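You operate a simulated robot arm through the tools that you are given. There is no shell and no other tool. Be economical: measure what you need, move in short steps, check, and stop when the job is done.

You are at the controls of a simulated two-armed robot. One attempt, no reset.

## Task
Carry the white tray with both arms and set it on the top of the black table.

The check looks at the end state, three seconds after you hand in, the way a careful person would. Anything else that was tipped, shoved, dropped, spilled or broken makes it a failure.

## Robot
Two 7-joint arms with two-finger parallel grippers on one trunk, on a base that drives. Base frame: it is fixed to the floor where the robot stands at the start and does not move with it; the origin is under the middle of the robot, x ahead of it, y to its left, z up. Lengths are in m, angles in rad, forces in N, time in s.
The left shoulder is at the start at [0.07, 0.133, 1.155], the right one opposite. With the tool pointing down near the work surface each hand reaches from about 0.1 to 0.62 m from the robot's upright axis, wherever it stands, measured 20 degrees to its own side. Places, roughly: top of the black table [-1.3, -0.1, 0.8]. Payload 1.57 kg a hand.
The tool frame of a hand sits at the grasp point between the pads (the TCP): z along the fingers, y along the line on which they close. The tips reach 0.03 m beyond it. The gripper opens to 0.08 m. The fingers are 0.017 m wide and 0.012 m thick; the gripper's body (0.04 by 0.082 m) begins 0.08 m behind the TCP.
Orientation is that of the tool frame in the base frame, as a unit quaternion [x, y, z, w]. With the fingers straight down and closing along the base's y, the tool's x points along the base's -x, its y along +y and its z along -z.

## Interface
- The arms move only by the tool nudge_tool. It takes "left_moves", "right_moves" or both (then of equal length, played together; a hand with none holds still); each is one flat list of numbers, 7 for each row, row after row: the turn, a rotation vector about the tool's x, y, z in rad, then the shift along the tool's x, y, z in m, then the closure, from 0 (fully open) to 1 (shut). In form: [wx, wy, wz, dx, dy, dz, claw, wx, wy, wz, dx, dy, dz, claw, ...]. A call has 1 to 20 rows; each row is the pose to reach, as a shift and turn from the pose commanded when the call began, along the tool's axes at that moment. A row lasts 0.2 s, in which the tool goes at most 0.05 m and 0.15 rad; a call with a longer step from one row to the next is refused whole, and so is a gripper value outside its range. A pose out of reach is approached as far as the arm can. The call stops where the force on the tool passes 40 N (or 10 N more than at its start, if that is more) or the arm is blocked; 0.2 s more then pass. The fingers move at their own pace (about 0.153 m/s each) and stop on an object; they squeeze with about 24 N. The grip force told is the motor's: it shows also when the fingers shut on nothing. Time passes only in rows, and 0.2 s behind the last, so rows that repeat a pose let the fingers close. It gives the time, the measured TCP pose, the force on the tool (base axes), the opening and the grip force at its end, in the units of the frame above (readings bear some noise), with the torque about the TCP (base axes, N m) and any sound that the robot's microphone picked up.
- Cameras (640 x 400 px; columns grow to the right, rows downward): "scene" is now at [0.0594, -0.0723, 1.333]; the picture's right is [-0.99, -0.15, 0.00], its down [-0.14, 0.91, -0.40] and it looks along [0.06, -0.39, -0.92] (base axes); focal length 214 px, centre (320, 200). "left" rides on the left gripper at [0.072, 0.007, -0.122] in its tool frame; the picture's right is [-0.09, 1.00, 0.00], its down [-0.84, -0.08, -0.54] and it looks along [-0.54, -0.05, 0.84] (tool axes); focal length 238 px, centre (320, 200). "right" rides on the right gripper at [0.072, -0.007, -0.122] in its tool frame; the picture's right is [0.09, 1.00, 0.00], its down [-0.84, 0.08, -0.54] and it looks along [-0.54, 0.05, 0.84] (tool axes); focal length 238 px, centre (320, 200). There is no depth. A picture from a camera that has moved, and an enlarged one, comes with that camera's place and axes in the base frame and with its lens. The place of the scene camera against the robot may be out by one fixed shift of up to 0.018 m in any direction.
- grab_frame(camera): a new picture of that camera. The clock stands still meanwhile.
- lift_body(by): slides the trunk up (or, below 0, down) by that many m; the arms and the scene camera ride with it, the base frame stays. It gives what a move gives, with no picture.
- drive_base(legs): drives the robot by 1 to 6 legs, each [ahead, left, turn to the left] in m, m and rad, along the robot's own axes; the way and the turn of a leg run together, so that a leg with both is an arc; at most 1.5 m and 3.142 rad a leg. The arms and the cameras ride along, it lands a little off, and it stops where it bumps. It gives what a move gives.
- pan_tilt(pan, tilt): turns the head with the scene camera to pan (to the left, within 1.501 rad either way) and tilt (down, from -0.506 to 1.204), counted from straight ahead of the robot. It gives what a move gives.
- inspect(camera, box): a new picture of the part [left, top, right, bottom] of that camera's present view, enlarged. The clock stands still meanwhile.
- sign_off(): hands the job in; it is judged then, once.

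Go step by step. Nothing tells you exact positions but the pictures and the camera data: compare them with the known pose of the tool, close in by small moves and look again before you grip or let go. The budget is 120 turns and 108 pictures, counting those below and the enlarged ones. Unless the task says otherwise, let go and move clear before handing in, and close with one line.

The tools are called after "Call:" as a command line: name --argument value ..., lists and objects as JSON in quotes. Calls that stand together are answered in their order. nudge_tool: Moves the arms, as the interface text tells. Its arguments: {"type":"object","properties":{"left_moves":{"type":"array"},"right_moves":{"type":"array"}},"required":[]} The other tools are called the same way: lift_body (by) slides the trunk up or down; drive_base (legs) drives the base; pan_tilt (pan, tilt) turns the head that bears the scene camera; grab_frame (camera) takes a picture; inspect (camera, box) takes an enlarged picture of a part of a camera's view; sign_off () hands the job in.

At the start:

```text
time: 0.0
left_ee_pos: [0.3257, -0.0558, 1.0852]
left_tool_rot: [0.001, 1.0, 0.0, 0.0]
left_force: [0.6, -0.1, 0.9]
left_wrist_torque: [-0.04, 0.01, -0.01]
left_finger_gap: 0.08
left_finger_force: 0.0
right_ee_pos: [0.3056, -0.4207, 1.0469]
right_tool_rot: [0.0, 1.0, 0.0, 0.0]
right_force: [0.1, 0.2, 0.4]
right_wrist_torque: [0.03, 0.01, -0.01]
right_finger_gap: 0.0799
right_finger_force: 0.1
trunk travel left (down, up): [-0.728, 0.212]
robot x, y, heading: [-0.0011, -0.001, 0.001]
head pan, tilt: [-1.421, 1.164]
```

scene: 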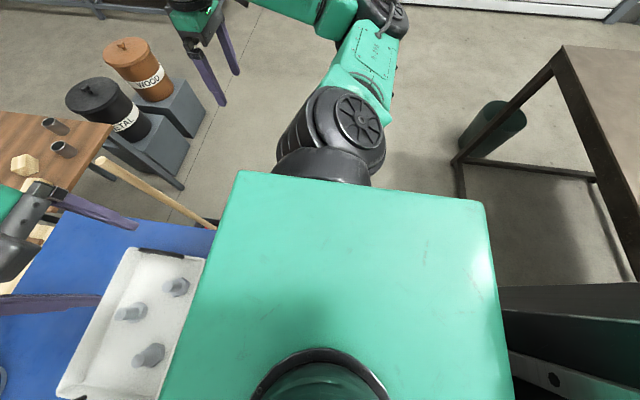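
right: 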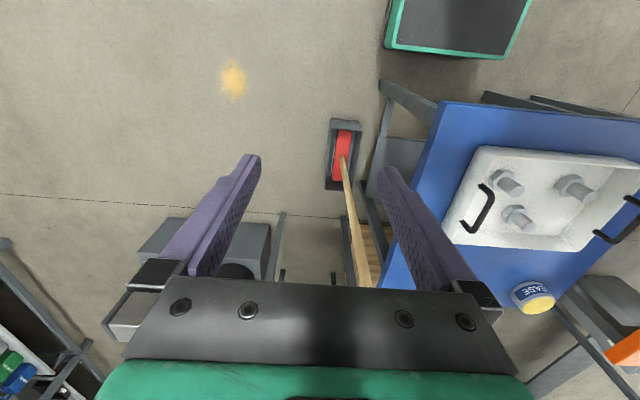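
left: 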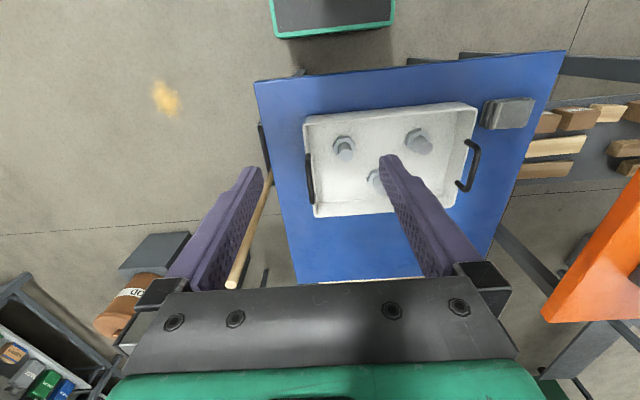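

The white tray, with black handles and three bolts in it, stands on a blue table ahead of me. I turn the head forward to see it better.

Call:
pan_tilt --pan 0 --tilt 0.8

Call:
grab_frame --camera "scene"

Call:
inspect --camera "left" --box '[240, 40, 580, 290]'

```text
time: 1.6
left_ee_pos: [0.3255, -0.0554, 1.0841]
left_tool_rot: [0.0, 1.0, 0.0, 0.0]
left_force: [0.7, 1.2, -1.1]
left_wrist_torque: [-0.02, 0.01, -0.01]
left_finger_gap: 0.08
left_finger_force: 0.0
right_ee_pos: [0.3045, -0.4216, 1.0471]
right_tool_rot: [0.0, 1.0, 0.0, 0.0]
right_force: [0.6, 0.1, -0.4]
right_wrist_torque: [0.0, 0.01, -0.02]
right_finger_gap: 0.08
right_finger_force: 0.1
trunk travel left (down, up): [-0.728, 0.212]
robot x, y, heading: [-0.0017, -0.0016, -0.001]
head pan, tilt: [0.0, 0.799]
```

```text
104 pictures are left
camera scene: at [0.1313, -0.0144, 1.3586], right [0.0, -1.0, 0.0], down [-0.72, 0.0, -0.7], along [0.7, 0.0, -0.72], focal length 214 px, centre (320, 200)
```

scene: 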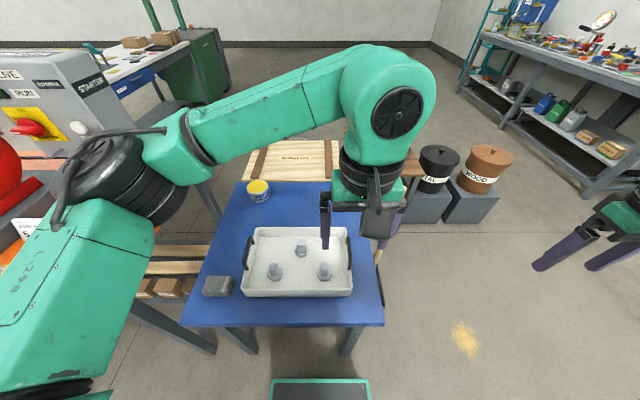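

```text
1.60 times, centred on (410, 165) of left
camera zoom: at [0.2522, -0.0484, 1.2057], right [0.09, 1.0, 0.0], down [0.84, -0.08, 0.54], along [0.54, -0.05, -0.84], focal length 381 px, centre (176, 256)
```

zoom: 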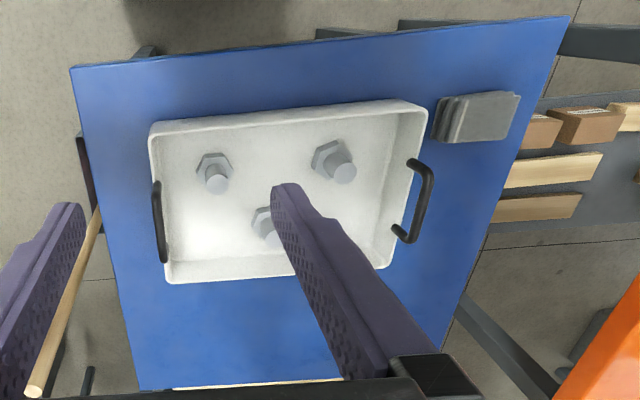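

Call:
nudge_tool --left_moves '[0, 0, 0, 0, 0.05, 0, 0, 0, 0, 0, 0, 0.1, 0, 0, 0, 0, 0, 0, 0.15, 0, 0, 0, 0, 0, 0, 0.2, 0, 0, 0, 0, 0, 0, 0.23, 0, 0]'

Call:
inspect --camera "scene" --box '[180, 170, 400, 335]'

Call:
inspect --camera "right" --box '[400, 100, 640, 300]'

Call:
grab_frame --camera "left"

```text
time: 2.8
left_ee_pos: [0.325, 0.1755, 1.0847]
left_tool_rot: [0.0, 1.0, 0.0, 0.0]
left_force: [0.3, -0.2, -0.3]
left_wrist_torque: [-0.01, -0.02, 0.02]
left_finger_gap: 0.0802
left_finger_force: 0.0
right_ee_pos: [0.304, -0.4216, 1.0478]
right_tool_rot: [0.0, 1.0, 0.0, 0.001]
right_force: [-0.2, 0.0, 0.3]
right_wrist_torque: [-0.01, -0.01, 0.0]
right_finger_gap: 0.0798
right_finger_force: 0.1
trunk travel left (down, up): [-0.728, 0.212]
robot x, y, heading: [-0.0017, 0.0004, 0.001]
head pan, tilt: [0.0, 0.799]
```

```text
2.42 times, centred on (290, 252) of scene
camera zoom: at [0.1306, -0.0134, 1.3587], right [0.0, -1.0, 0.0], down [-0.72, 0.0, -0.7], along [0.7, 0.0, -0.72], focal length 520 px, centre (393, 73)
```

zoom: 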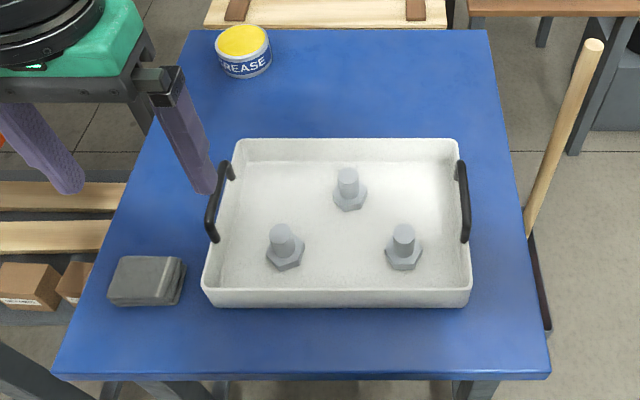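

```text
2.00 times, centred on (520, 200) of right
camera zoom: at [0.2324, -0.4261, 1.1707], right [-0.09, 1.0, 0.0], down [0.84, 0.08, 0.54], along [0.54, 0.05, -0.84], focal length 477 px, centre (-80, 200)
```

zoom: 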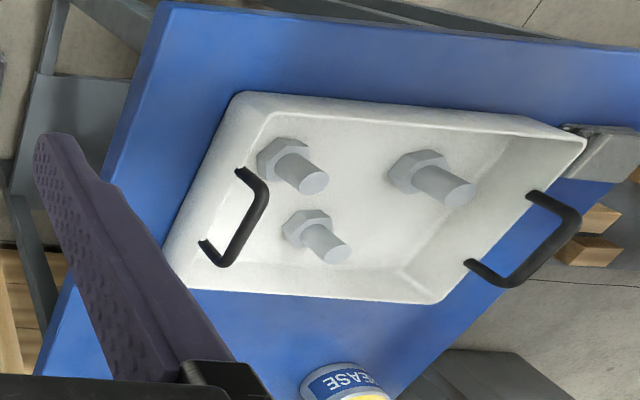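

```text
100 pictures are left
camera left: at [0.2512, 0.1812, 1.2056], right [0.09, 1.0, 0.0], down [0.84, -0.08, 0.54], along [0.54, -0.05, -0.84], focal length 238 px, centre (320, 200)
```

left: 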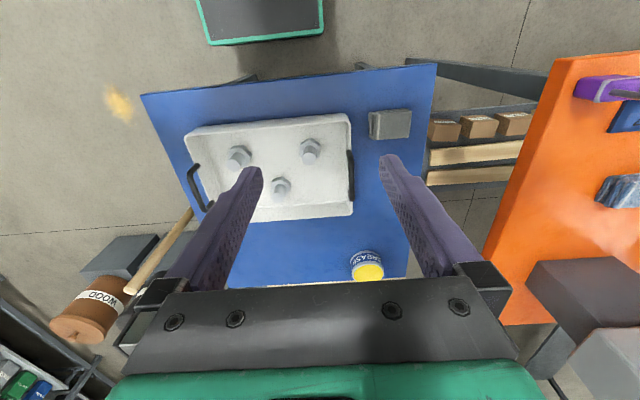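

The two handles are upright arches with their bars along x, at about (0.465, 0.221, 0.80) on the left and (0.470, -0.087, 0.80) on the right. I move both open hands to about 0.1 m above them.

Call:
nudge_tool --left_moves '[0, 0, 0, -0.014, 0.0046, 0.0185, 0, 0, 0, 0, -0.028, 0.0091, 0.037, 0, 0, 0, 0, -0.042, 0.0137, 0.0555, 0, 0, 0, 0, -0.056, 0.0182, 0.074, 0, 0, 0, 0, -0.07, 0.0228, 0.0925, 0, 0, 0, 0, -0.084, 0.0273, 0.111, 0, 0, 0, 0, -0.098, 0.0319, 0.1295, 0, 0, 0, 0, -0.112, 0.0364, 0.148, 0, 0, 0, 0, -0.126, 0.041, 0.1665, 0, 0, 0, 0, -0.14, 0.0455, 0.185, 0]' --right_moves '[0, 0, 0, -0.0166, 0.0335, 0.0148, 0, 0, 0, 0, -0.0332, 0.0669, 0.0296, 0, 0, 0, 0, -0.0498, 0.1004, 0.0444, 0, 0, 0, 0, -0.0664, 0.1338, 0.0592, 0, 0, 0, 0, -0.083, 0.1673, 0.074, 0, 0, 0, 0, -0.0996, 0.2008, 0.0888, 0, 0, 0, 0, -0.1162, 0.2342, 0.1036, 0, 0, 0, 0, -0.1328, 0.2677, 0.1184, 0, 0, 0, 0, -0.1494, 0.3011, 0.1332, 0, 0, 0, 0, -0.166, 0.3346, 0.148, 0]'

Call:
grab_frame --camera "left"

Call:
grab_frame --camera "right"

Call:
grab_frame --camera "scene"

```text
time: 5.0
left_ee_pos: [0.4661, 0.2192, 0.8994]
left_tool_rot: [0.0, 1.0, 0.0, -0.001]
left_force: [0.2, -1.1, 0.3]
left_wrist_torque: [-0.01, 0.02, 0.02]
left_finger_gap: 0.0799
left_finger_force: 0.1
right_ee_pos: [0.4578, -0.1047, 0.9079]
right_tool_rot: [0.0, 1.0, 0.001, 0.0]
right_force: [0.4, -0.1, -0.8]
right_wrist_torque: [0.01, -0.01, 0.0]
right_finger_gap: 0.0801
right_finger_force: 0.0
right hand out of reach, approached as far as the arm can: row 10
trunk travel left (down, up): [-0.728, 0.212]
robot x, y, heading: [-0.0014, 0.0011, 0.002]
head pan, tilt: [0.0, 0.799]
```

```text
99 pictures are left
camera left: at [0.3925, 0.2266, 1.0193], right [0.09, 1.0, 0.0], down [0.84, -0.08, 0.54], along [0.54, -0.05, -0.84], focal length 238 px, centre (320, 200)
```

left: 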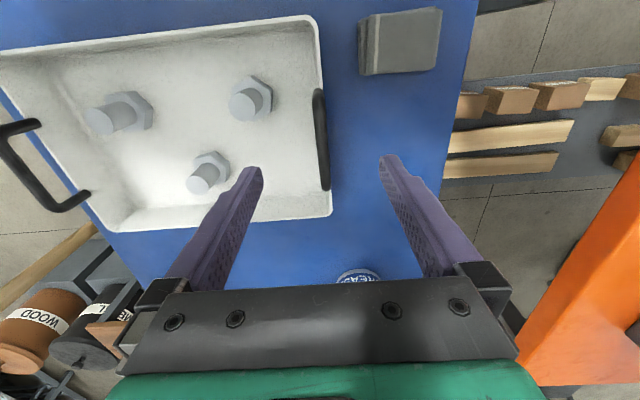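

```text
98 pictures are left
camera right: at [0.3854, -0.1103, 1.0304], right [-0.09, 1.0, 0.0], down [0.84, 0.08, 0.54], along [0.54, 0.05, -0.84], focal length 238 px, centre (320, 200)
```

right: 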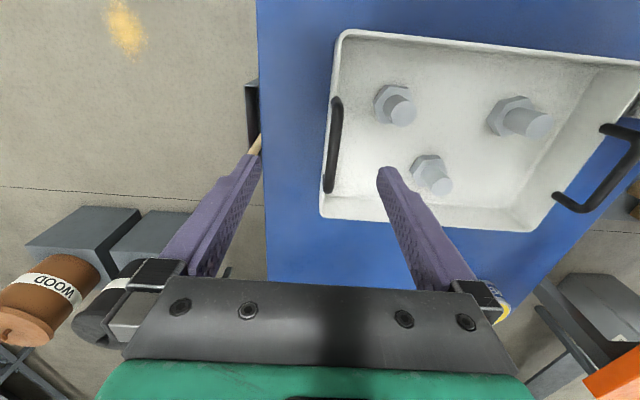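

```text
97 pictures are left
camera scene: at [0.1319, -0.0144, 1.3586], right [0.0, -1.0, 0.0], down [-0.72, 0.0, -0.7], along [0.7, 0.0, -0.72], focal length 214 px, centre (320, 200)
```

scene: 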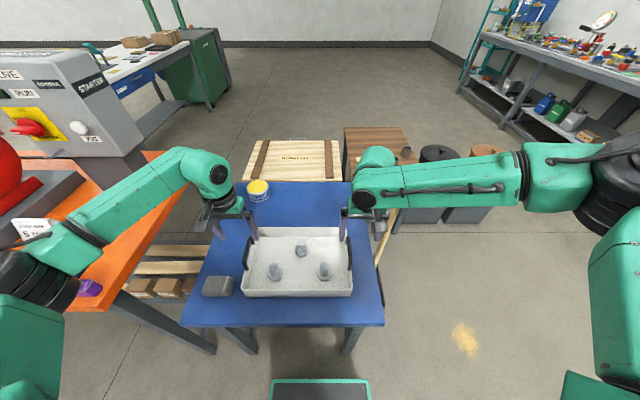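

The bars are confirmed at y≈0.221 and y≈-0.088, x≈0.467, but the right hand is near the end of its reach. I drive the base slightly left to centre on the tray.

Call:
drive_base --legs '[[0.03, 0.067, 0]]'

```text
time: 6.0
left_ee_pos: [0.4945, 0.2863, 0.899]
left_tool_rot: [-0.001, 1.0, 0.0, -0.001]
left_force: [-0.7, 0.0, 0.8]
left_wrist_torque: [0.0, -0.01, -0.01]
left_finger_gap: 0.08
left_finger_force: 0.1
right_ee_pos: [0.4872, -0.0374, 0.9075]
right_tool_rot: [0.0, 1.0, 0.001, 0.001]
right_force: [-1.0, -0.5, 0.6]
right_wrist_torque: [-0.02, 0.01, -0.01]
right_finger_gap: 0.0798
right_finger_force: 0.1
trunk travel left (down, up): [-0.728, 0.212]
robot x, y, heading: [0.0288, 0.0712, 0.003]
head pan, tilt: [0.0, 0.799]
```

Call:
nudge_tool --left_moves '[0, 0, 0, 0.0137, -0.0325, 0.02, 0, 0, 0, 0, 0.0275, -0.065, 0.039, 0, 0, 0, 0, 0.0275, -0.065, 0.039, 0]' --right_moves '[0, 0, 0, 0.01, -0.0255, 0.0235, 0, 0, 0, 0, 0.02, -0.051, 0.047, 0, 0, 0, 0, 0.02, -0.051, 0.047, 0]'

Call:
grab_frame --camera "left"

Call:
grab_frame --camera "right"

```text
time: 6.8
left_ee_pos: [0.4682, 0.2225, 0.8599]
left_tool_rot: [-0.001, 1.0, -0.001, 0.0]
left_force: [1.0, 0.5, -0.4]
left_wrist_torque: [-0.03, 0.04, 0.01]
left_finger_gap: 0.08
left_finger_force: 0.1
right_ee_pos: [0.4705, -0.0862, 0.8585]
right_tool_rot: [0.0, 1.0, 0.001, 0.0]
right_force: [0.4, 0.1, 0.8]
right_wrist_torque: [-0.02, -0.01, 0.0]
right_finger_gap: 0.0801
right_finger_force: 0.1
trunk travel left (down, up): [-0.728, 0.212]
robot x, y, heading: [0.0297, 0.0651, -0.002]
head pan, tilt: [0.0, 0.799]
```

```text
96 pictures are left
camera left: at [0.3951, 0.2291, 0.9817], right [0.09, 1.0, 0.0], down [0.84, -0.08, 0.54], along [0.54, -0.05, -0.84], focal length 238 px, centre (320, 200)
```

left: 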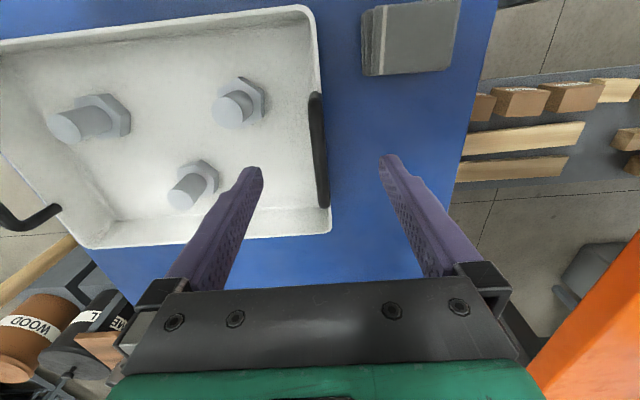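

```text
95 pictures are left
camera right: at [0.3992, -0.0916, 0.9806], right [-0.09, 1.0, 0.0], down [0.84, 0.08, 0.54], along [0.54, 0.05, -0.84], focal length 238 px, centre (320, 200)
```

right: 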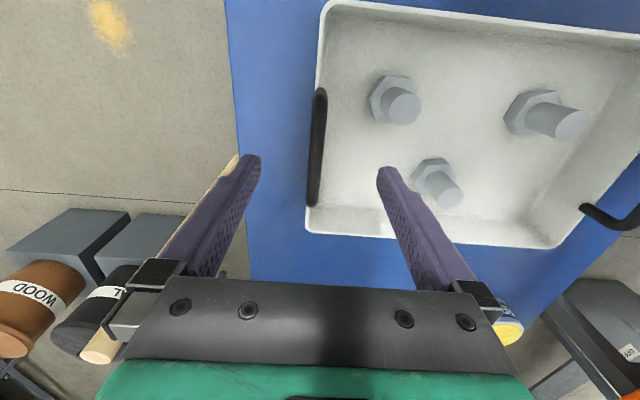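

Both hands are centred over the bars. I descend with the grippers open so the fingers straddle them.

Call:
nudge_tool --left_moves '[0, 0, 0, 0.003, -0.001, 0.02, 0, 0, 0, 0, 0.003, -0.001, 0.04, 0, 0, 0, 0, 0.003, -0.001, 0.058, 0, 0, 0, 0, 0.003, -0.001, 0.058, 0]' --right_moves '[0, 0, 0, 0.005, -0.002, 0.02, 0, 0, 0, 0, 0.005, -0.002, 0.04, 0, 0, 0, 0, 0.005, -0.002, 0.0565, 0, 0, 0, 0, 0.005, -0.002, 0.0565, 0]'

Call:
grab_frame --camera "left"

Call:
grab_frame --camera "right"

Call:
inspect --camera "scene" --box '[180, 170, 400, 335]'

```text
time: 7.8
left_ee_pos: [0.4665, 0.2205, 0.8035]
left_tool_rot: [0.0, 1.0, 0.0, 0.0]
left_force: [0.1, 0.4, -1.1]
left_wrist_torque: [-0.01, 0.01, 0.0]
left_finger_gap: 0.0799
left_finger_force: 0.1
right_ee_pos: [0.4586, -0.0948, 0.8091]
right_tool_rot: [0.0, 1.0, 0.001, 0.001]
right_force: [-1.0, 0.0, -0.8]
right_wrist_torque: [0.02, 0.0, 0.0]
right_finger_gap: 0.0802
right_finger_force: 0.2
right hand out of reach, approached as far as the arm can: row 3, 4
trunk travel left (down, up): [-0.728, 0.212]
robot x, y, heading: [0.031, 0.0624, -0.002]
head pan, tilt: [0.0, 0.799]
```

```text
94 pictures are left
camera left: at [0.3924, 0.228, 0.9251], right [0.09, 1.0, 0.0], down [0.84, -0.08, 0.54], along [0.54, -0.05, -0.84], focal length 238 px, centre (320, 200)
```

left: 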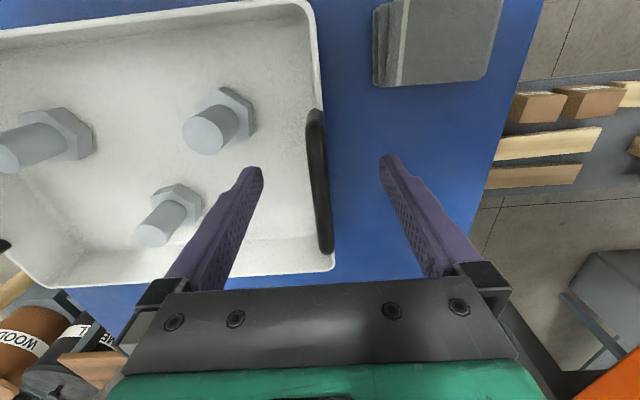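

```text
93 pictures are left
camera right: at [0.3866, -0.1, 0.9316], right [-0.09, 1.0, 0.0], down [0.84, 0.08, 0.54], along [0.54, 0.05, -0.84], focal length 238 px, centre (320, 200)
```

right: 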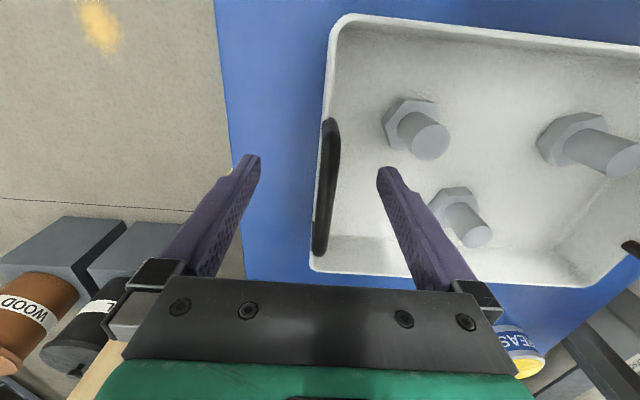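

```text
2.42 times, centred on (290, 252) of scene
camera zoom: at [0.1614, 0.0538, 1.3586], right [0.0, -1.0, 0.0], down [-0.72, 0.0, -0.7], along [0.7, 0.0, -0.72], focal length 520 px, centre (393, 73)
```

zoom: 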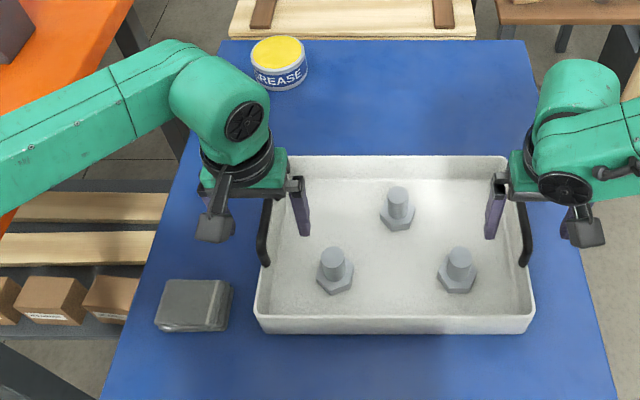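

The right hand stopped short because its arm is folded near a limit. I lift both hands a little and look at the arm's posture.

Call:
nudge_tool --left_moves '[0, 0, 0, 0, 0, -0.03, 0, 0, 0, 0, 0, 0, -0.06, 0, 0, 0, 0, 0, 0, -0.09, 0]' --right_moves '[0, 0, 0, 0, 0, -0.03, 0, 0, 0, 0, 0, 0, -0.06, 0, 0, 0, 0, 0, 0, -0.09, 0]'

Call:
pan_tilt --pan -0.6 --tilt 0.7

Call:
grab_frame --camera "scene"

```text
time: 8.6
left_ee_pos: [0.4628, 0.2195, 0.8922]
left_tool_rot: [0.0, 1.0, 0.0, 0.0]
left_force: [0.7, 0.2, 0.0]
left_wrist_torque: [0.04, 0.03, 0.02]
left_finger_gap: 0.08
left_finger_force: 0.1
right_ee_pos: [0.458, -0.0928, 0.9015]
right_tool_rot: [-0.001, 1.0, -0.001, 0.001]
right_force: [-0.4, 0.0, 1.1]
right_wrist_torque: [0.0, -0.04, -0.03]
right_finger_gap: 0.0799
right_finger_force: 0.1
trunk travel left (down, up): [-0.728, 0.212]
robot x, y, heading: [0.0252, 0.067, -0.002]
head pan, tilt: [0.0, 0.799]
```

```text
time: 9.6
left_ee_pos: [0.4625, 0.2191, 0.8906]
left_tool_rot: [0.001, 1.0, 0.0, 0.0]
left_force: [0.0, 1.1, 0.0]
left_wrist_torque: [0.02, 0.02, 0.02]
left_finger_gap: 0.0799
left_finger_force: 0.1
right_ee_pos: [0.458, -0.0927, 0.9014]
right_tool_rot: [0.0, 1.0, -0.001, 0.0]
right_force: [-0.3, -0.7, -0.2]
right_wrist_torque: [0.0, 0.02, -0.03]
right_finger_gap: 0.0802
right_finger_force: 0.1
trunk travel left (down, up): [-0.728, 0.212]
robot x, y, heading: [0.0349, 0.0681, 0.006]
head pan, tilt: [-0.6, 0.7]
```

```text
91 pictures are left
camera scene: at [0.1509, 0.0058, 1.3669], right [-0.56, -0.83, 0.0], down [-0.53, 0.36, -0.76], along [0.63, -0.43, -0.64], focal length 214 px, centre (320, 200)
```

scene: 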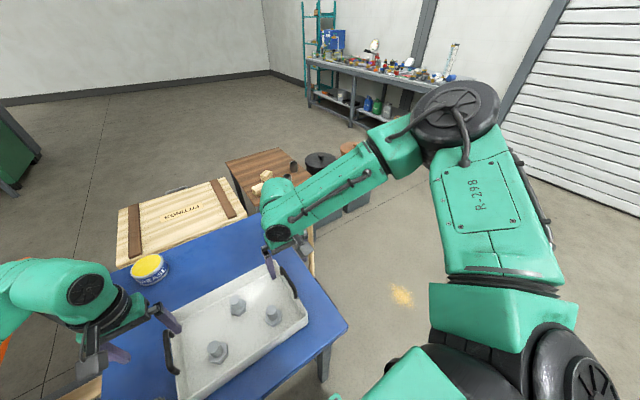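

Call:
nudge_tool --left_moves '[0, 0, 0, 0, 0, -0.04, 0, 0, 0, 0, 0, 0, -0.08, 0, 0, 0, 0, 0, 0, -0.12, 0]' --right_moves '[0, 0, 0, 0, 0, -0.04, 0, 0, 0, 0, 0, 0, -0.08, 0, 0, 0, 0, 0, 0, -0.12, 0]'

Call:
pan_tilt --pan 0.9 --tilt 0.6

Call:
grab_frame --camera "scene"

```text
time: 10.4
left_ee_pos: [0.4642, 0.2217, 1.0147]
left_tool_rot: [-0.001, 1.0, 0.0, 0.0]
left_force: [-0.8, 0.7, -1.2]
left_wrist_torque: [-0.01, -0.01, 0.01]
left_finger_gap: 0.08
left_finger_force: 0.0
right_ee_pos: [0.4562, -0.0948, 1.0219]
right_tool_rot: [0.0, 1.0, 0.0, 0.001]
right_force: [0.4, 0.2, 0.6]
right_wrist_torque: [0.0, -0.01, 0.0]
right_finger_gap: 0.0802
right_finger_force: 0.1
trunk travel left (down, up): [-0.728, 0.212]
robot x, y, heading: [0.0301, 0.0692, -0.003]
head pan, tilt: [-0.6, 0.7]
```

```text
time: 12.0
left_ee_pos: [0.4653, 0.2222, 1.0131]
left_tool_rot: [0.0, 1.0, 0.0, 0.0]
left_force: [-0.7, 0.0, 0.7]
left_wrist_torque: [0.02, 0.02, 0.0]
left_finger_gap: 0.0801
left_finger_force: 0.0
right_ee_pos: [0.4579, -0.0935, 1.0195]
right_tool_rot: [0.001, 1.0, 0.0, 0.0]
right_force: [0.0, 0.3, -0.5]
right_wrist_torque: [0.01, 0.01, -0.02]
right_finger_gap: 0.08
right_finger_force: 0.0
trunk travel left (down, up): [-0.728, 0.212]
robot x, y, heading: [0.032, 0.0721, -0.0]
head pan, tilt: [0.901, 0.6]
```

```text
90 pictures are left
camera scene: at [0.1357, 0.1229, 1.3755], right [0.78, -0.62, 0.0], down [-0.35, -0.44, -0.82], along [0.51, 0.65, -0.57], focal length 214 px, centre (320, 200)
```

scene: 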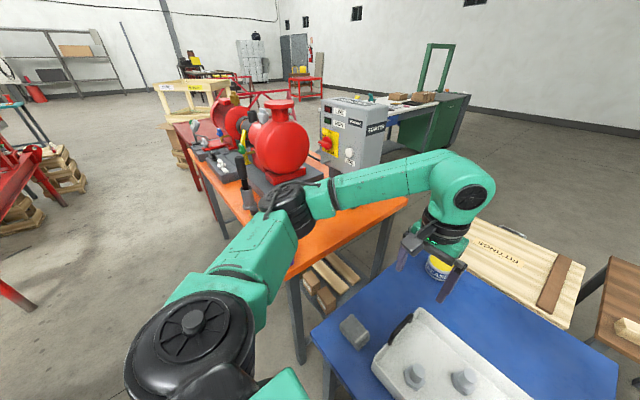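

The left elbow sits beside the orange table with about 0.1 m of clearance, so lowering the trunk is safe. That gives the right arm a better posture.

Call:
lift_body --by -0.12

Call:
pan_tilt --pan 0 --tilt 0.8

```text
time: 13.5
left_ee_pos: [0.4643, 0.2222, 0.8935]
left_tool_rot: [-0.001, 1.0, 0.0, 0.0]
left_force: [0.2, 0.4, 0.5]
left_wrist_torque: [0.01, -0.02, -0.01]
left_finger_gap: 0.0802
left_finger_force: 0.1
right_ee_pos: [0.4578, -0.0943, 0.9012]
right_tool_rot: [0.0, 1.0, 0.0, -0.001]
right_force: [0.8, -0.1, -0.4]
right_wrist_torque: [-0.01, 0.03, -0.02]
right_finger_gap: 0.0799
right_finger_force: 0.2
trunk travel left (down, up): [-0.608, 0.332]
robot x, y, heading: [0.0291, 0.0686, 0.004]
head pan, tilt: [0.901, 0.6]
```

```text
time: 14.7
left_ee_pos: [0.4649, 0.2221, 0.8935]
left_tool_rot: [0.0, 1.0, 0.0, 0.0]
left_force: [0.5, 0.2, 0.3]
left_wrist_torque: [0.02, -0.01, 0.01]
left_finger_gap: 0.0798
left_finger_force: 0.1
right_ee_pos: [0.457, -0.0941, 0.9005]
right_tool_rot: [0.0, 1.0, 0.0, 0.0]
right_force: [0.5, 0.0, 0.8]
right_wrist_torque: [0.0, 0.0, 0.01]
right_finger_gap: 0.0801
right_finger_force: 0.0
trunk travel left (down, up): [-0.608, 0.332]
robot x, y, heading: [0.0273, 0.067, -0.002]
head pan, tilt: [0.0, 0.799]
```

Call:
nudge_tool --left_moves '[0, 0, 0, 0, -0.0008, 0.03, 0, 0, 0, 0, 0, -0.0008, 0.06, 0, 0, 0, 0, 0, -0.0008, 0.0905, 0, 0, 0, 0, 0, -0.0008, 0.0905, 0]' --right_moves '[0, 0, 0, -0.009, 0.0062, 0.03, 0, 0, 0, 0, -0.009, 0.0062, 0.06, 0, 0, 0, 0, -0.009, 0.0062, 0.0975, 0, 0, 0, 0, -0.009, 0.0062, 0.0975, 0]'

Call:
grab_frame --camera "left"

Call:
grab_frame --camera "right"

```text
time: 15.7
left_ee_pos: [0.4648, 0.2217, 0.8048]
left_tool_rot: [0.001, 1.0, 0.0, 0.001]
left_force: [-0.3, 0.5, -0.1]
left_wrist_torque: [-0.02, -0.04, 0.06]
left_finger_gap: 0.08
left_finger_force: 0.0
right_ee_pos: [0.4644, -0.0884, 0.8033]
right_tool_rot: [0.0, 1.0, 0.0, 0.001]
right_force: [-0.5, -0.4, 0.4]
right_wrist_torque: [0.03, 0.01, 0.02]
right_finger_gap: 0.08
right_finger_force: 0.2
trunk travel left (down, up): [-0.608, 0.332]
robot x, y, heading: [0.0298, 0.066, -0.002]
head pan, tilt: [0.0, 0.799]
```

```text
89 pictures are left
camera left: at [0.3922, 0.2292, 0.926], right [0.09, 1.0, 0.0], down [0.84, -0.08, 0.54], along [0.54, -0.05, -0.84], focal length 238 px, centre (320, 200)
```

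left: 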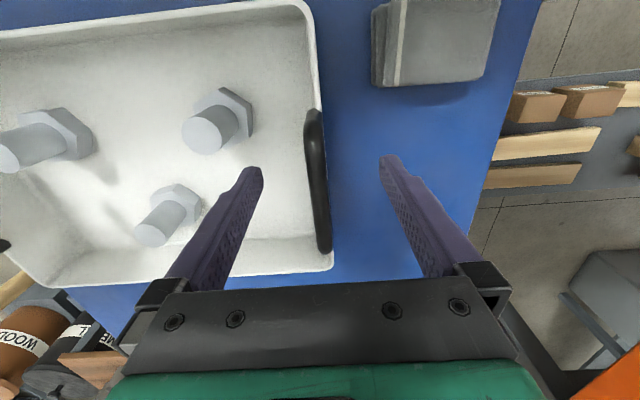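

```text
88 pictures are left
camera right: at [0.3933, -0.0948, 0.9253], right [-0.09, 1.0, 0.0], down [0.84, 0.08, 0.54], along [0.54, 0.05, -0.84], focal length 238 px, centre (320, 200)
```

right: 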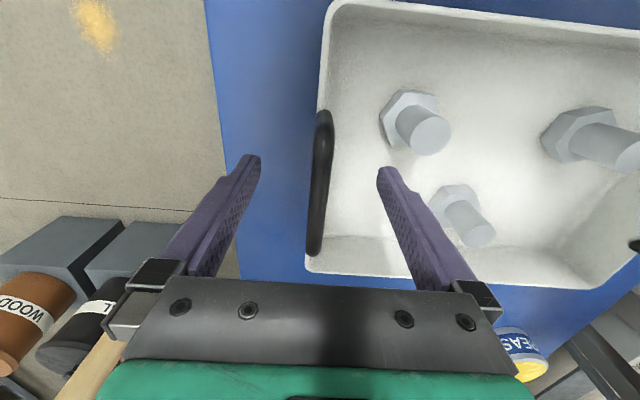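

Both bars lie between the open fingers, close to the TCPs. I close both grippers together.

Call:
nudge_tool --left_moves '[0, 0, 0, 0, 0, 0.003, 0.4, 0, 0, 0, 0, 0, 0.003, 0.7, 0, 0, 0, 0, 0, 0.003, 1, 0, 0, 0, 0, 0, 0.003, 1, 0, 0, 0, 0, 0, 0.003, 1]' --right_moves '[0, 0, 0, 0, 0, 0.003, 0.4, 0, 0, 0, 0, 0, 0.003, 0.7, 0, 0, 0, 0, 0, 0.003, 1, 0, 0, 0, 0, 0, 0.003, 1, 0, 0, 0, 0, 0, 0.003, 1]'

Call:
grab_frame --camera "left"

Call:
grab_frame --camera "right"

Call:
inspect --camera "scene" --box '[180, 170, 440, 335]'

```text
time: 16.9
left_ee_pos: [0.4651, 0.2209, 0.8021]
left_tool_rot: [-0.001, 1.0, 0.0, 0.001]
left_force: [-0.9, -0.1, -0.6]
left_wrist_torque: [-0.01, -0.17, 0.0]
left_finger_gap: 0.0116
left_finger_force: 23.8
right_ee_pos: [0.4661, -0.0879, 0.8012]
right_tool_rot: [0.0, 1.0, 0.0, 0.001]
right_force: [0.1, -0.1, 0.8]
right_wrist_torque: [-0.03, -0.09, 0.01]
right_finger_gap: 0.0115
right_finger_force: 23.7
trunk travel left (down, up): [-0.608, 0.332]
robot x, y, heading: [0.0308, 0.0657, -0.003]
head pan, tilt: [0.0, 0.799]
```

```text
87 pictures are left
camera left: at [0.3924, 0.229, 0.9229], right [0.09, 1.0, 0.0], down [0.84, -0.08, 0.54], along [0.54, -0.05, -0.84], focal length 238 px, centre (320, 200)
```

left: 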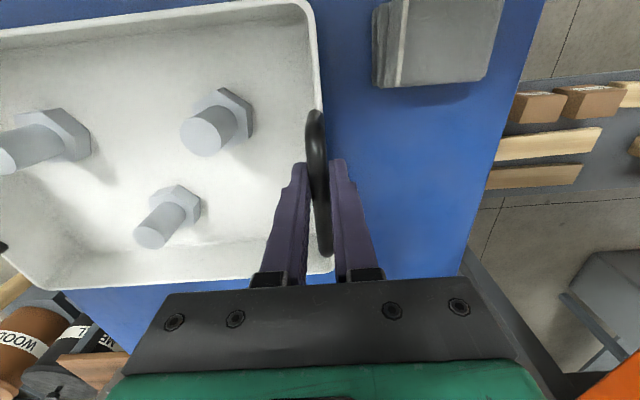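

```text
86 pictures are left
camera right: at [0.3935, -0.0942, 0.9234], right [-0.09, 1.0, 0.0], down [0.84, 0.08, 0.54], along [0.54, 0.05, -0.84], focal length 238 px, centre (320, 200)
```

right: 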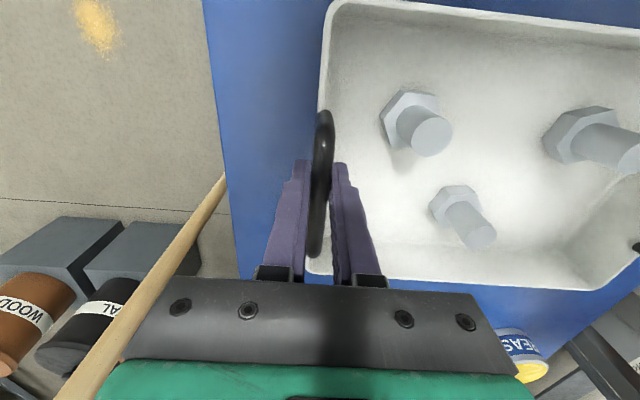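

```text
2.42 times, centred on (310, 252) of scene
camera zoom: at [0.1614, 0.0535, 1.2386], right [0.0, -1.0, 0.0], down [-0.72, 0.0, -0.7], along [0.7, 0.0, -0.72], focal length 520 px, centre (344, 73)
```

zoom: 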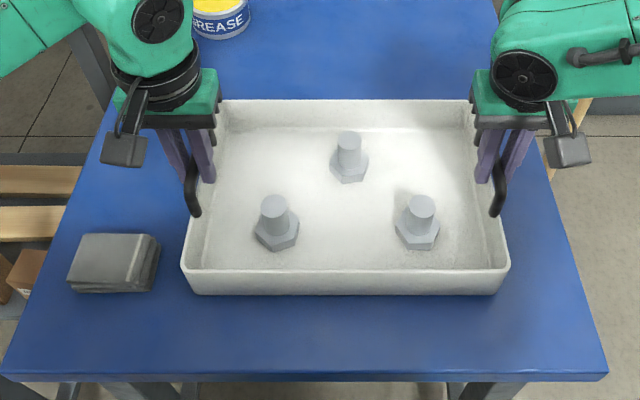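

Both bars are gripped, with gaps of about 11.5 mm. I lift a little with the trunk and check that the tray comes up level.

Call:
lift_body --by 0.05

Call:
grab_frame --camera "scene"

Call:
grab_frame --camera "left"

```text
time: 17.8
left_ee_pos: [0.4666, 0.2221, 0.8497]
left_tool_rot: [0.0, 1.0, 0.0, -0.001]
left_force: [-0.1, -0.8, -4.4]
left_wrist_torque: [0.02, 0.04, -0.04]
left_finger_gap: 0.0116
left_finger_force: 24.6
right_ee_pos: [0.4661, -0.0882, 0.8497]
right_tool_rot: [0.0, 1.0, 0.0, -0.001]
right_force: [-0.4, 0.9, -4.5]
right_wrist_torque: [0.03, 0.04, 0.04]
right_finger_gap: 0.0116
right_finger_force: 23.8
trunk travel left (down, up): [-0.658, 0.282]
robot x, y, heading: [0.0314, 0.0734, 0.002]
head pan, tilt: [0.0, 0.799]
```

```text
84 pictures are left
camera scene: at [0.1631, 0.0537, 1.2884], right [0.0, -1.0, 0.0], down [-0.72, 0.0, -0.7], along [0.7, 0.0, -0.72], focal length 214 px, centre (320, 200)
```

scene: 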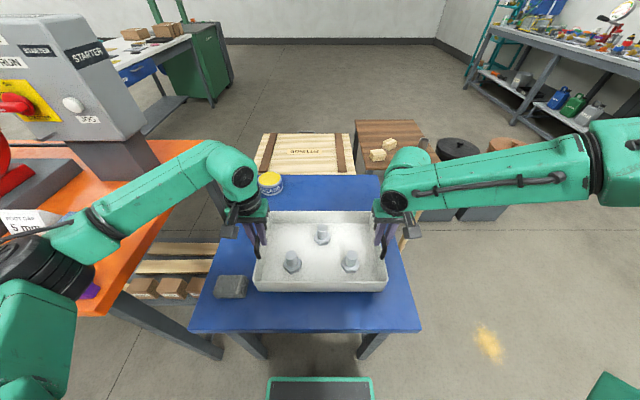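

```text
83 pictures are left
camera left: at [0.3936, 0.2291, 0.9724], right [0.09, 1.0, 0.0], down [0.84, -0.08, 0.54], along [0.54, -0.05, -0.84], focal length 238 px, centre (320, 200)
```

left: 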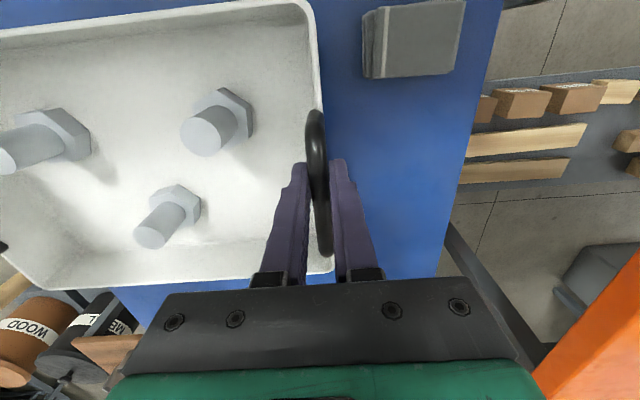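

The tray is held level, at about 0.9 kg. I lift further with the trunk and then look around to plan the way to the black table.

Call:
lift_body --by 0.21

Call:
pan_tilt --pan 1.5 --tilt 0.4

Call:
grab_frame --camera "scene"

Call:
pan_tilt --pan -1.5 --tilt 0.5

Call:
grab_frame --camera "scene"

```text
time: 20.1
left_ee_pos: [0.4674, 0.222, 1.0613]
left_tool_rot: [0.0, 1.0, 0.0, -0.001]
left_force: [-0.5, -1.5, -3.8]
left_wrist_torque: [-0.01, 0.06, 0.02]
left_finger_gap: 0.0115
left_finger_force: 24.2
right_ee_pos: [0.467, -0.089, 1.0597]
right_tool_rot: [0.0, 1.0, 0.0, -0.001]
right_force: [0.4, 1.7, -2.9]
right_wrist_torque: [0.02, 0.05, 0.0]
right_finger_gap: 0.0114
right_finger_force: 23.7
trunk travel left (down, up): [-0.868, 0.072]
robot x, y, heading: [0.0335, 0.066, -0.003]
head pan, tilt: [0.0, 0.799]
```

```text
time: 21.6
left_ee_pos: [0.4655, 0.2222, 1.0603]
left_tool_rot: [0.0, 1.0, -0.001, -0.001]
left_force: [0.7, -1.0, -4.2]
left_wrist_torque: [0.03, 0.01, 0.01]
left_finger_gap: 0.0113
left_finger_force: 23.8
right_ee_pos: [0.4664, -0.0875, 1.0604]
right_tool_rot: [0.0, 1.0, 0.0, 0.0]
right_force: [0.4, 1.0, -4.2]
right_wrist_torque: [0.01, 0.09, 0.0]
right_finger_gap: 0.0117
right_finger_force: 23.7
trunk travel left (down, up): [-0.868, 0.072]
robot x, y, heading: [0.0287, 0.0671, 0.001]
head pan, tilt: [1.499, 0.4]
```

```text
82 pictures are left
camera scene: at [0.089, 0.146, 1.5336], right [1.0, -0.07, 0.0], down [-0.03, -0.39, -0.92], along [0.07, 0.92, -0.39], focal length 214 px, centre (320, 200)
```

scene: 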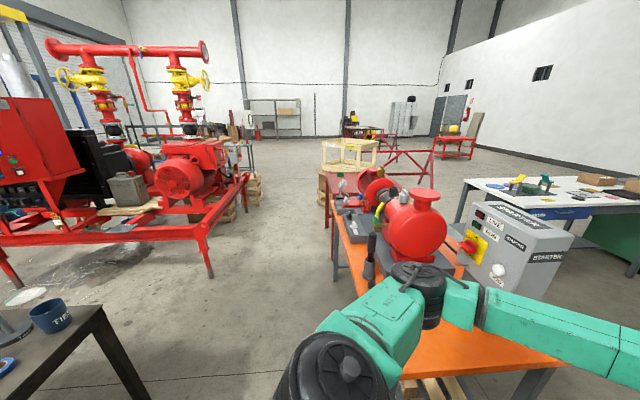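

```text
time: 24.2
left_ee_pos: [0.4664, 0.2218, 1.0614]
left_tool_rot: [-0.001, 1.0, -0.001, -0.001]
left_force: [-0.5, -1.1, -3.7]
left_wrist_torque: [0.01, 0.06, 0.05]
left_finger_gap: 0.0112
left_finger_force: 23.3
right_ee_pos: [0.4659, -0.0879, 1.0603]
right_tool_rot: [-0.001, 1.0, -0.001, 0.0]
right_force: [-0.6, 1.5, -3.8]
right_wrist_torque: [0.0, 0.03, 0.02]
right_finger_gap: 0.0114
right_finger_force: 24.3
trunk travel left (down, up): [-0.868, 0.072]
robot x, y, heading: [0.0313, 0.0637, -0.002]
head pan, tilt: [-1.499, 0.499]
```

```text
81 pictures are left
camera scene: at [0.089, -0.0371, 1.5245], right [-1.0, -0.07, 0.0], down [-0.04, 0.48, -0.88], along [0.06, -0.88, -0.48], focal length 214 px, centre (320, 200)
```

scene: 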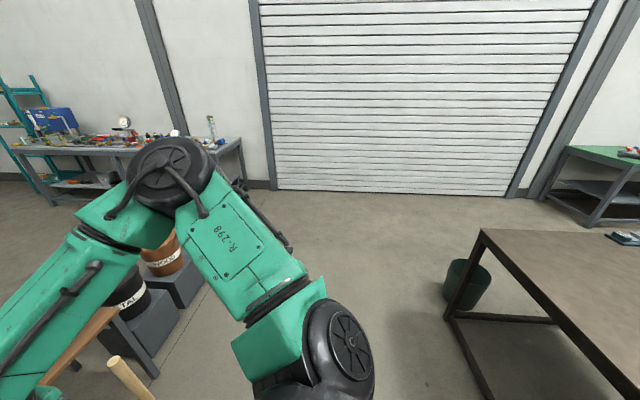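

The black table's near edge is at x≈-0.74, spanning roughly y from -1.05 to 0.83. I back off a little and turn to the right in place, then look at its top.

Call:
drive_base --legs '[[-0.15, 0, 0], [0, 0, -0.8]]'

Call:
pan_tilt --pan -1.4 --tilt 0.4

Call:
grab_frame --camera "scene"

Call:
grab_frame --camera "left"

```text
time: 27.7
left_ee_pos: [0.2933, -0.138, 1.0616]
left_tool_rot: [0.39, 0.921, 0.001, -0.001]
left_force: [-0.3, -0.9, -4.1]
left_wrist_torque: [-0.02, 0.04, 0.0]
left_finger_gap: 0.0114
left_finger_force: 23.8
right_ee_pos: [0.0701, -0.3538, 1.0594]
right_tool_rot: [0.389, 0.921, 0.0, 0.0]
right_force: [2.2, 0.8, -5.0]
right_wrist_torque: [0.06, 0.1, 0.01]
right_finger_gap: 0.0117
right_finger_force: 24.1
trunk travel left (down, up): [-0.868, 0.072]
robot x, y, heading: [-0.1198, 0.0673, -0.803]
head pan, tilt: [-1.499, 0.499]
```

```text
time: 28.4
left_ee_pos: [0.2942, -0.1386, 1.0603]
left_tool_rot: [0.39, 0.921, 0.0, -0.001]
left_force: [-1.0, -0.5, -4.4]
left_wrist_torque: [0.04, 0.0, -0.02]
left_finger_gap: 0.0115
left_finger_force: 24.2
right_ee_pos: [0.0714, -0.3552, 1.06]
right_tool_rot: [0.39, 0.921, 0.0, -0.001]
right_force: [0.5, 0.8, -3.5]
right_wrist_torque: [0.02, 0.05, 0.04]
right_finger_gap: 0.0115
right_finger_force: 24.2
trunk travel left (down, up): [-0.868, 0.072]
robot x, y, heading: [-0.1202, 0.0706, -0.801]
head pan, tilt: [-1.4, 0.4]
```

```text
80 pictures are left
camera scene: at [-0.1389, -0.0586, 1.5336], right [-0.81, 0.59, 0.0], down [0.23, 0.32, -0.92], along [-0.54, -0.74, -0.39], focal length 214 px, centre (320, 200)
```

scene: 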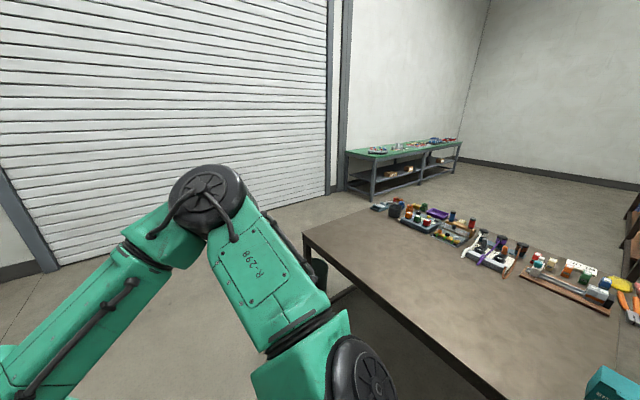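

```text
79 pictures are left
camera left: at [0.2472, -0.082, 1.1824], right [0.78, 0.63, 0.0], down [0.53, -0.66, 0.54], along [0.34, -0.42, -0.84], focal length 238 px, centre (320, 200)
```

left: 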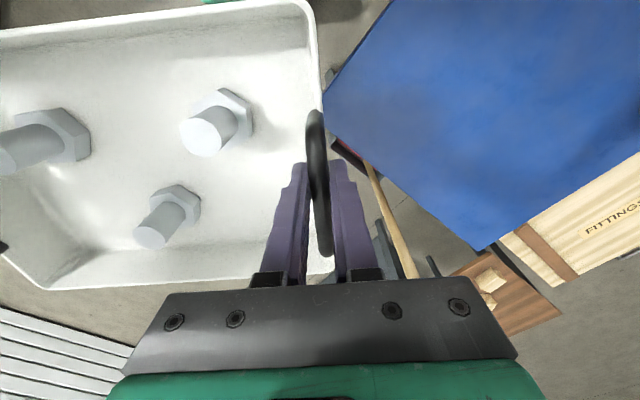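

The bolts stay put. The black table's near strip is clear towards -y, with some items along its far edge and a teal box near the middle. I turn further.

Call:
drive_base --legs '[[0, 0, -1.0]]'

Call:
pan_tilt --pan -1.2 --tilt 0.6

Call:
grab_frame --camera "scene"

```text
time: 31.4
left_ee_pos: [-0.0757, -0.3932, 1.0605]
left_tool_rot: [0.788, 0.616, 0.002, -0.001]
left_force: [-1.6, -0.3, -3.1]
left_wrist_torque: [0.02, 0.01, -0.01]
left_finger_gap: 0.0116
left_finger_force: 24.3
right_ee_pos: [-0.3767, -0.3192, 1.0601]
right_tool_rot: [0.788, 0.616, 0.0, 0.0]
right_force: [0.9, -0.1, -4.3]
right_wrist_torque: [0.06, -0.02, -0.02]
right_finger_gap: 0.0115
right_finger_force: 24.1
trunk travel left (down, up): [-0.868, 0.072]
robot x, y, heading: [-0.1211, 0.0694, -1.815]
head pan, tilt: [-1.4, 0.4]
```

```text
time: 32.1
left_ee_pos: [-0.076, -0.3929, 1.061]
left_tool_rot: [0.788, 0.616, 0.001, 0.0]
left_force: [-1.8, 0.2, -4.7]
left_wrist_torque: [0.04, -0.03, 0.03]
left_finger_gap: 0.0114
left_finger_force: 24.2
right_ee_pos: [-0.3774, -0.3176, 1.0597]
right_tool_rot: [0.787, 0.617, 0.002, 0.0]
right_force: [1.8, 0.5, -4.1]
right_wrist_torque: [0.03, 0.0, 0.02]
right_finger_gap: 0.0114
right_finger_force: 24.0
trunk travel left (down, up): [-0.868, 0.072]
robot x, y, heading: [-0.119, 0.0684, -1.815]
head pan, tilt: [-1.201, 0.6]
```

```text
78 pictures are left
camera scene: at [-0.2205, -0.0081, 1.5155], right [-0.13, 0.99, 0.0], down [0.56, 0.07, -0.83], along [-0.82, -0.1, -0.56], focal length 214 px, centre (320, 200)
```

scene: 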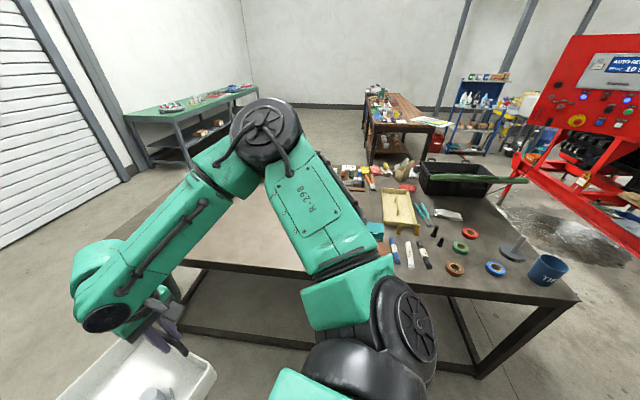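

Call:
drive_base --legs '[[0, 0, -1.327], [0, 0.47, 0]]'

Call:
pan_tilt --pan 0 --tilt 0.7

Call:
grab_frame --camera "scene"

```text
time: 38.2
left_ee_pos: [-0.568, -0.5391, 1.0617]
left_tool_rot: [1.0, -0.008, 0.001, 0.001]
left_force: [0.3, 1.6, -4.0]
left_wrist_torque: [0.02, -0.02, 0.03]
left_finger_gap: 0.0115
left_finger_force: 24.4
right_ee_pos: [-0.5639, -0.2292, 1.0588]
right_tool_rot: [1.0, -0.008, 0.001, 0.001]
right_force: [0.1, -0.5, -4.1]
right_wrist_torque: [-0.01, -0.01, -0.04]
right_finger_gap: 0.0115
right_finger_force: 23.3
trunk travel left (down, up): [-0.868, 0.072]
robot x, y, heading: [-0.1307, -0.3943, 3.126]
head pan, tilt: [-1.201, 0.6]
```

```text
time: 39.6
left_ee_pos: [-0.5687, -0.5405, 1.0612]
left_tool_rot: [1.0, -0.008, 0.001, 0.0]
left_force: [0.0, 0.9, -4.3]
left_wrist_torque: [0.01, 0.01, -0.01]
left_finger_gap: 0.0116
left_finger_force: 23.7
right_ee_pos: [-0.5634, -0.2295, 1.0598]
right_tool_rot: [1.0, -0.007, 0.0, 0.0]
right_force: [0.0, -2.1, -3.9]
right_wrist_torque: [-0.01, -0.08, 0.0]
right_finger_gap: 0.0114
right_finger_force: 23.7
trunk travel left (down, up): [-0.868, 0.072]
robot x, y, heading: [-0.1312, -0.3938, 3.126]
head pan, tilt: [0.0, 0.7]
```

```text
77 pictures are left
camera scene: at [-0.2661, -0.4054, 1.5067], right [0.02, 1.0, 0.0], down [0.64, -0.01, -0.76], along [-0.76, 0.01, -0.65], focal length 214 px, centre (320, 200)
```

scene: 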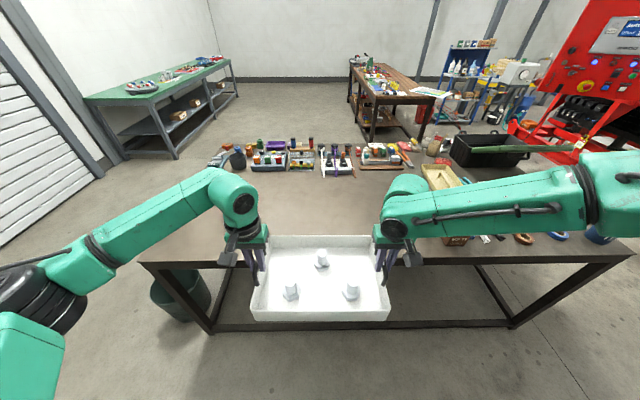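

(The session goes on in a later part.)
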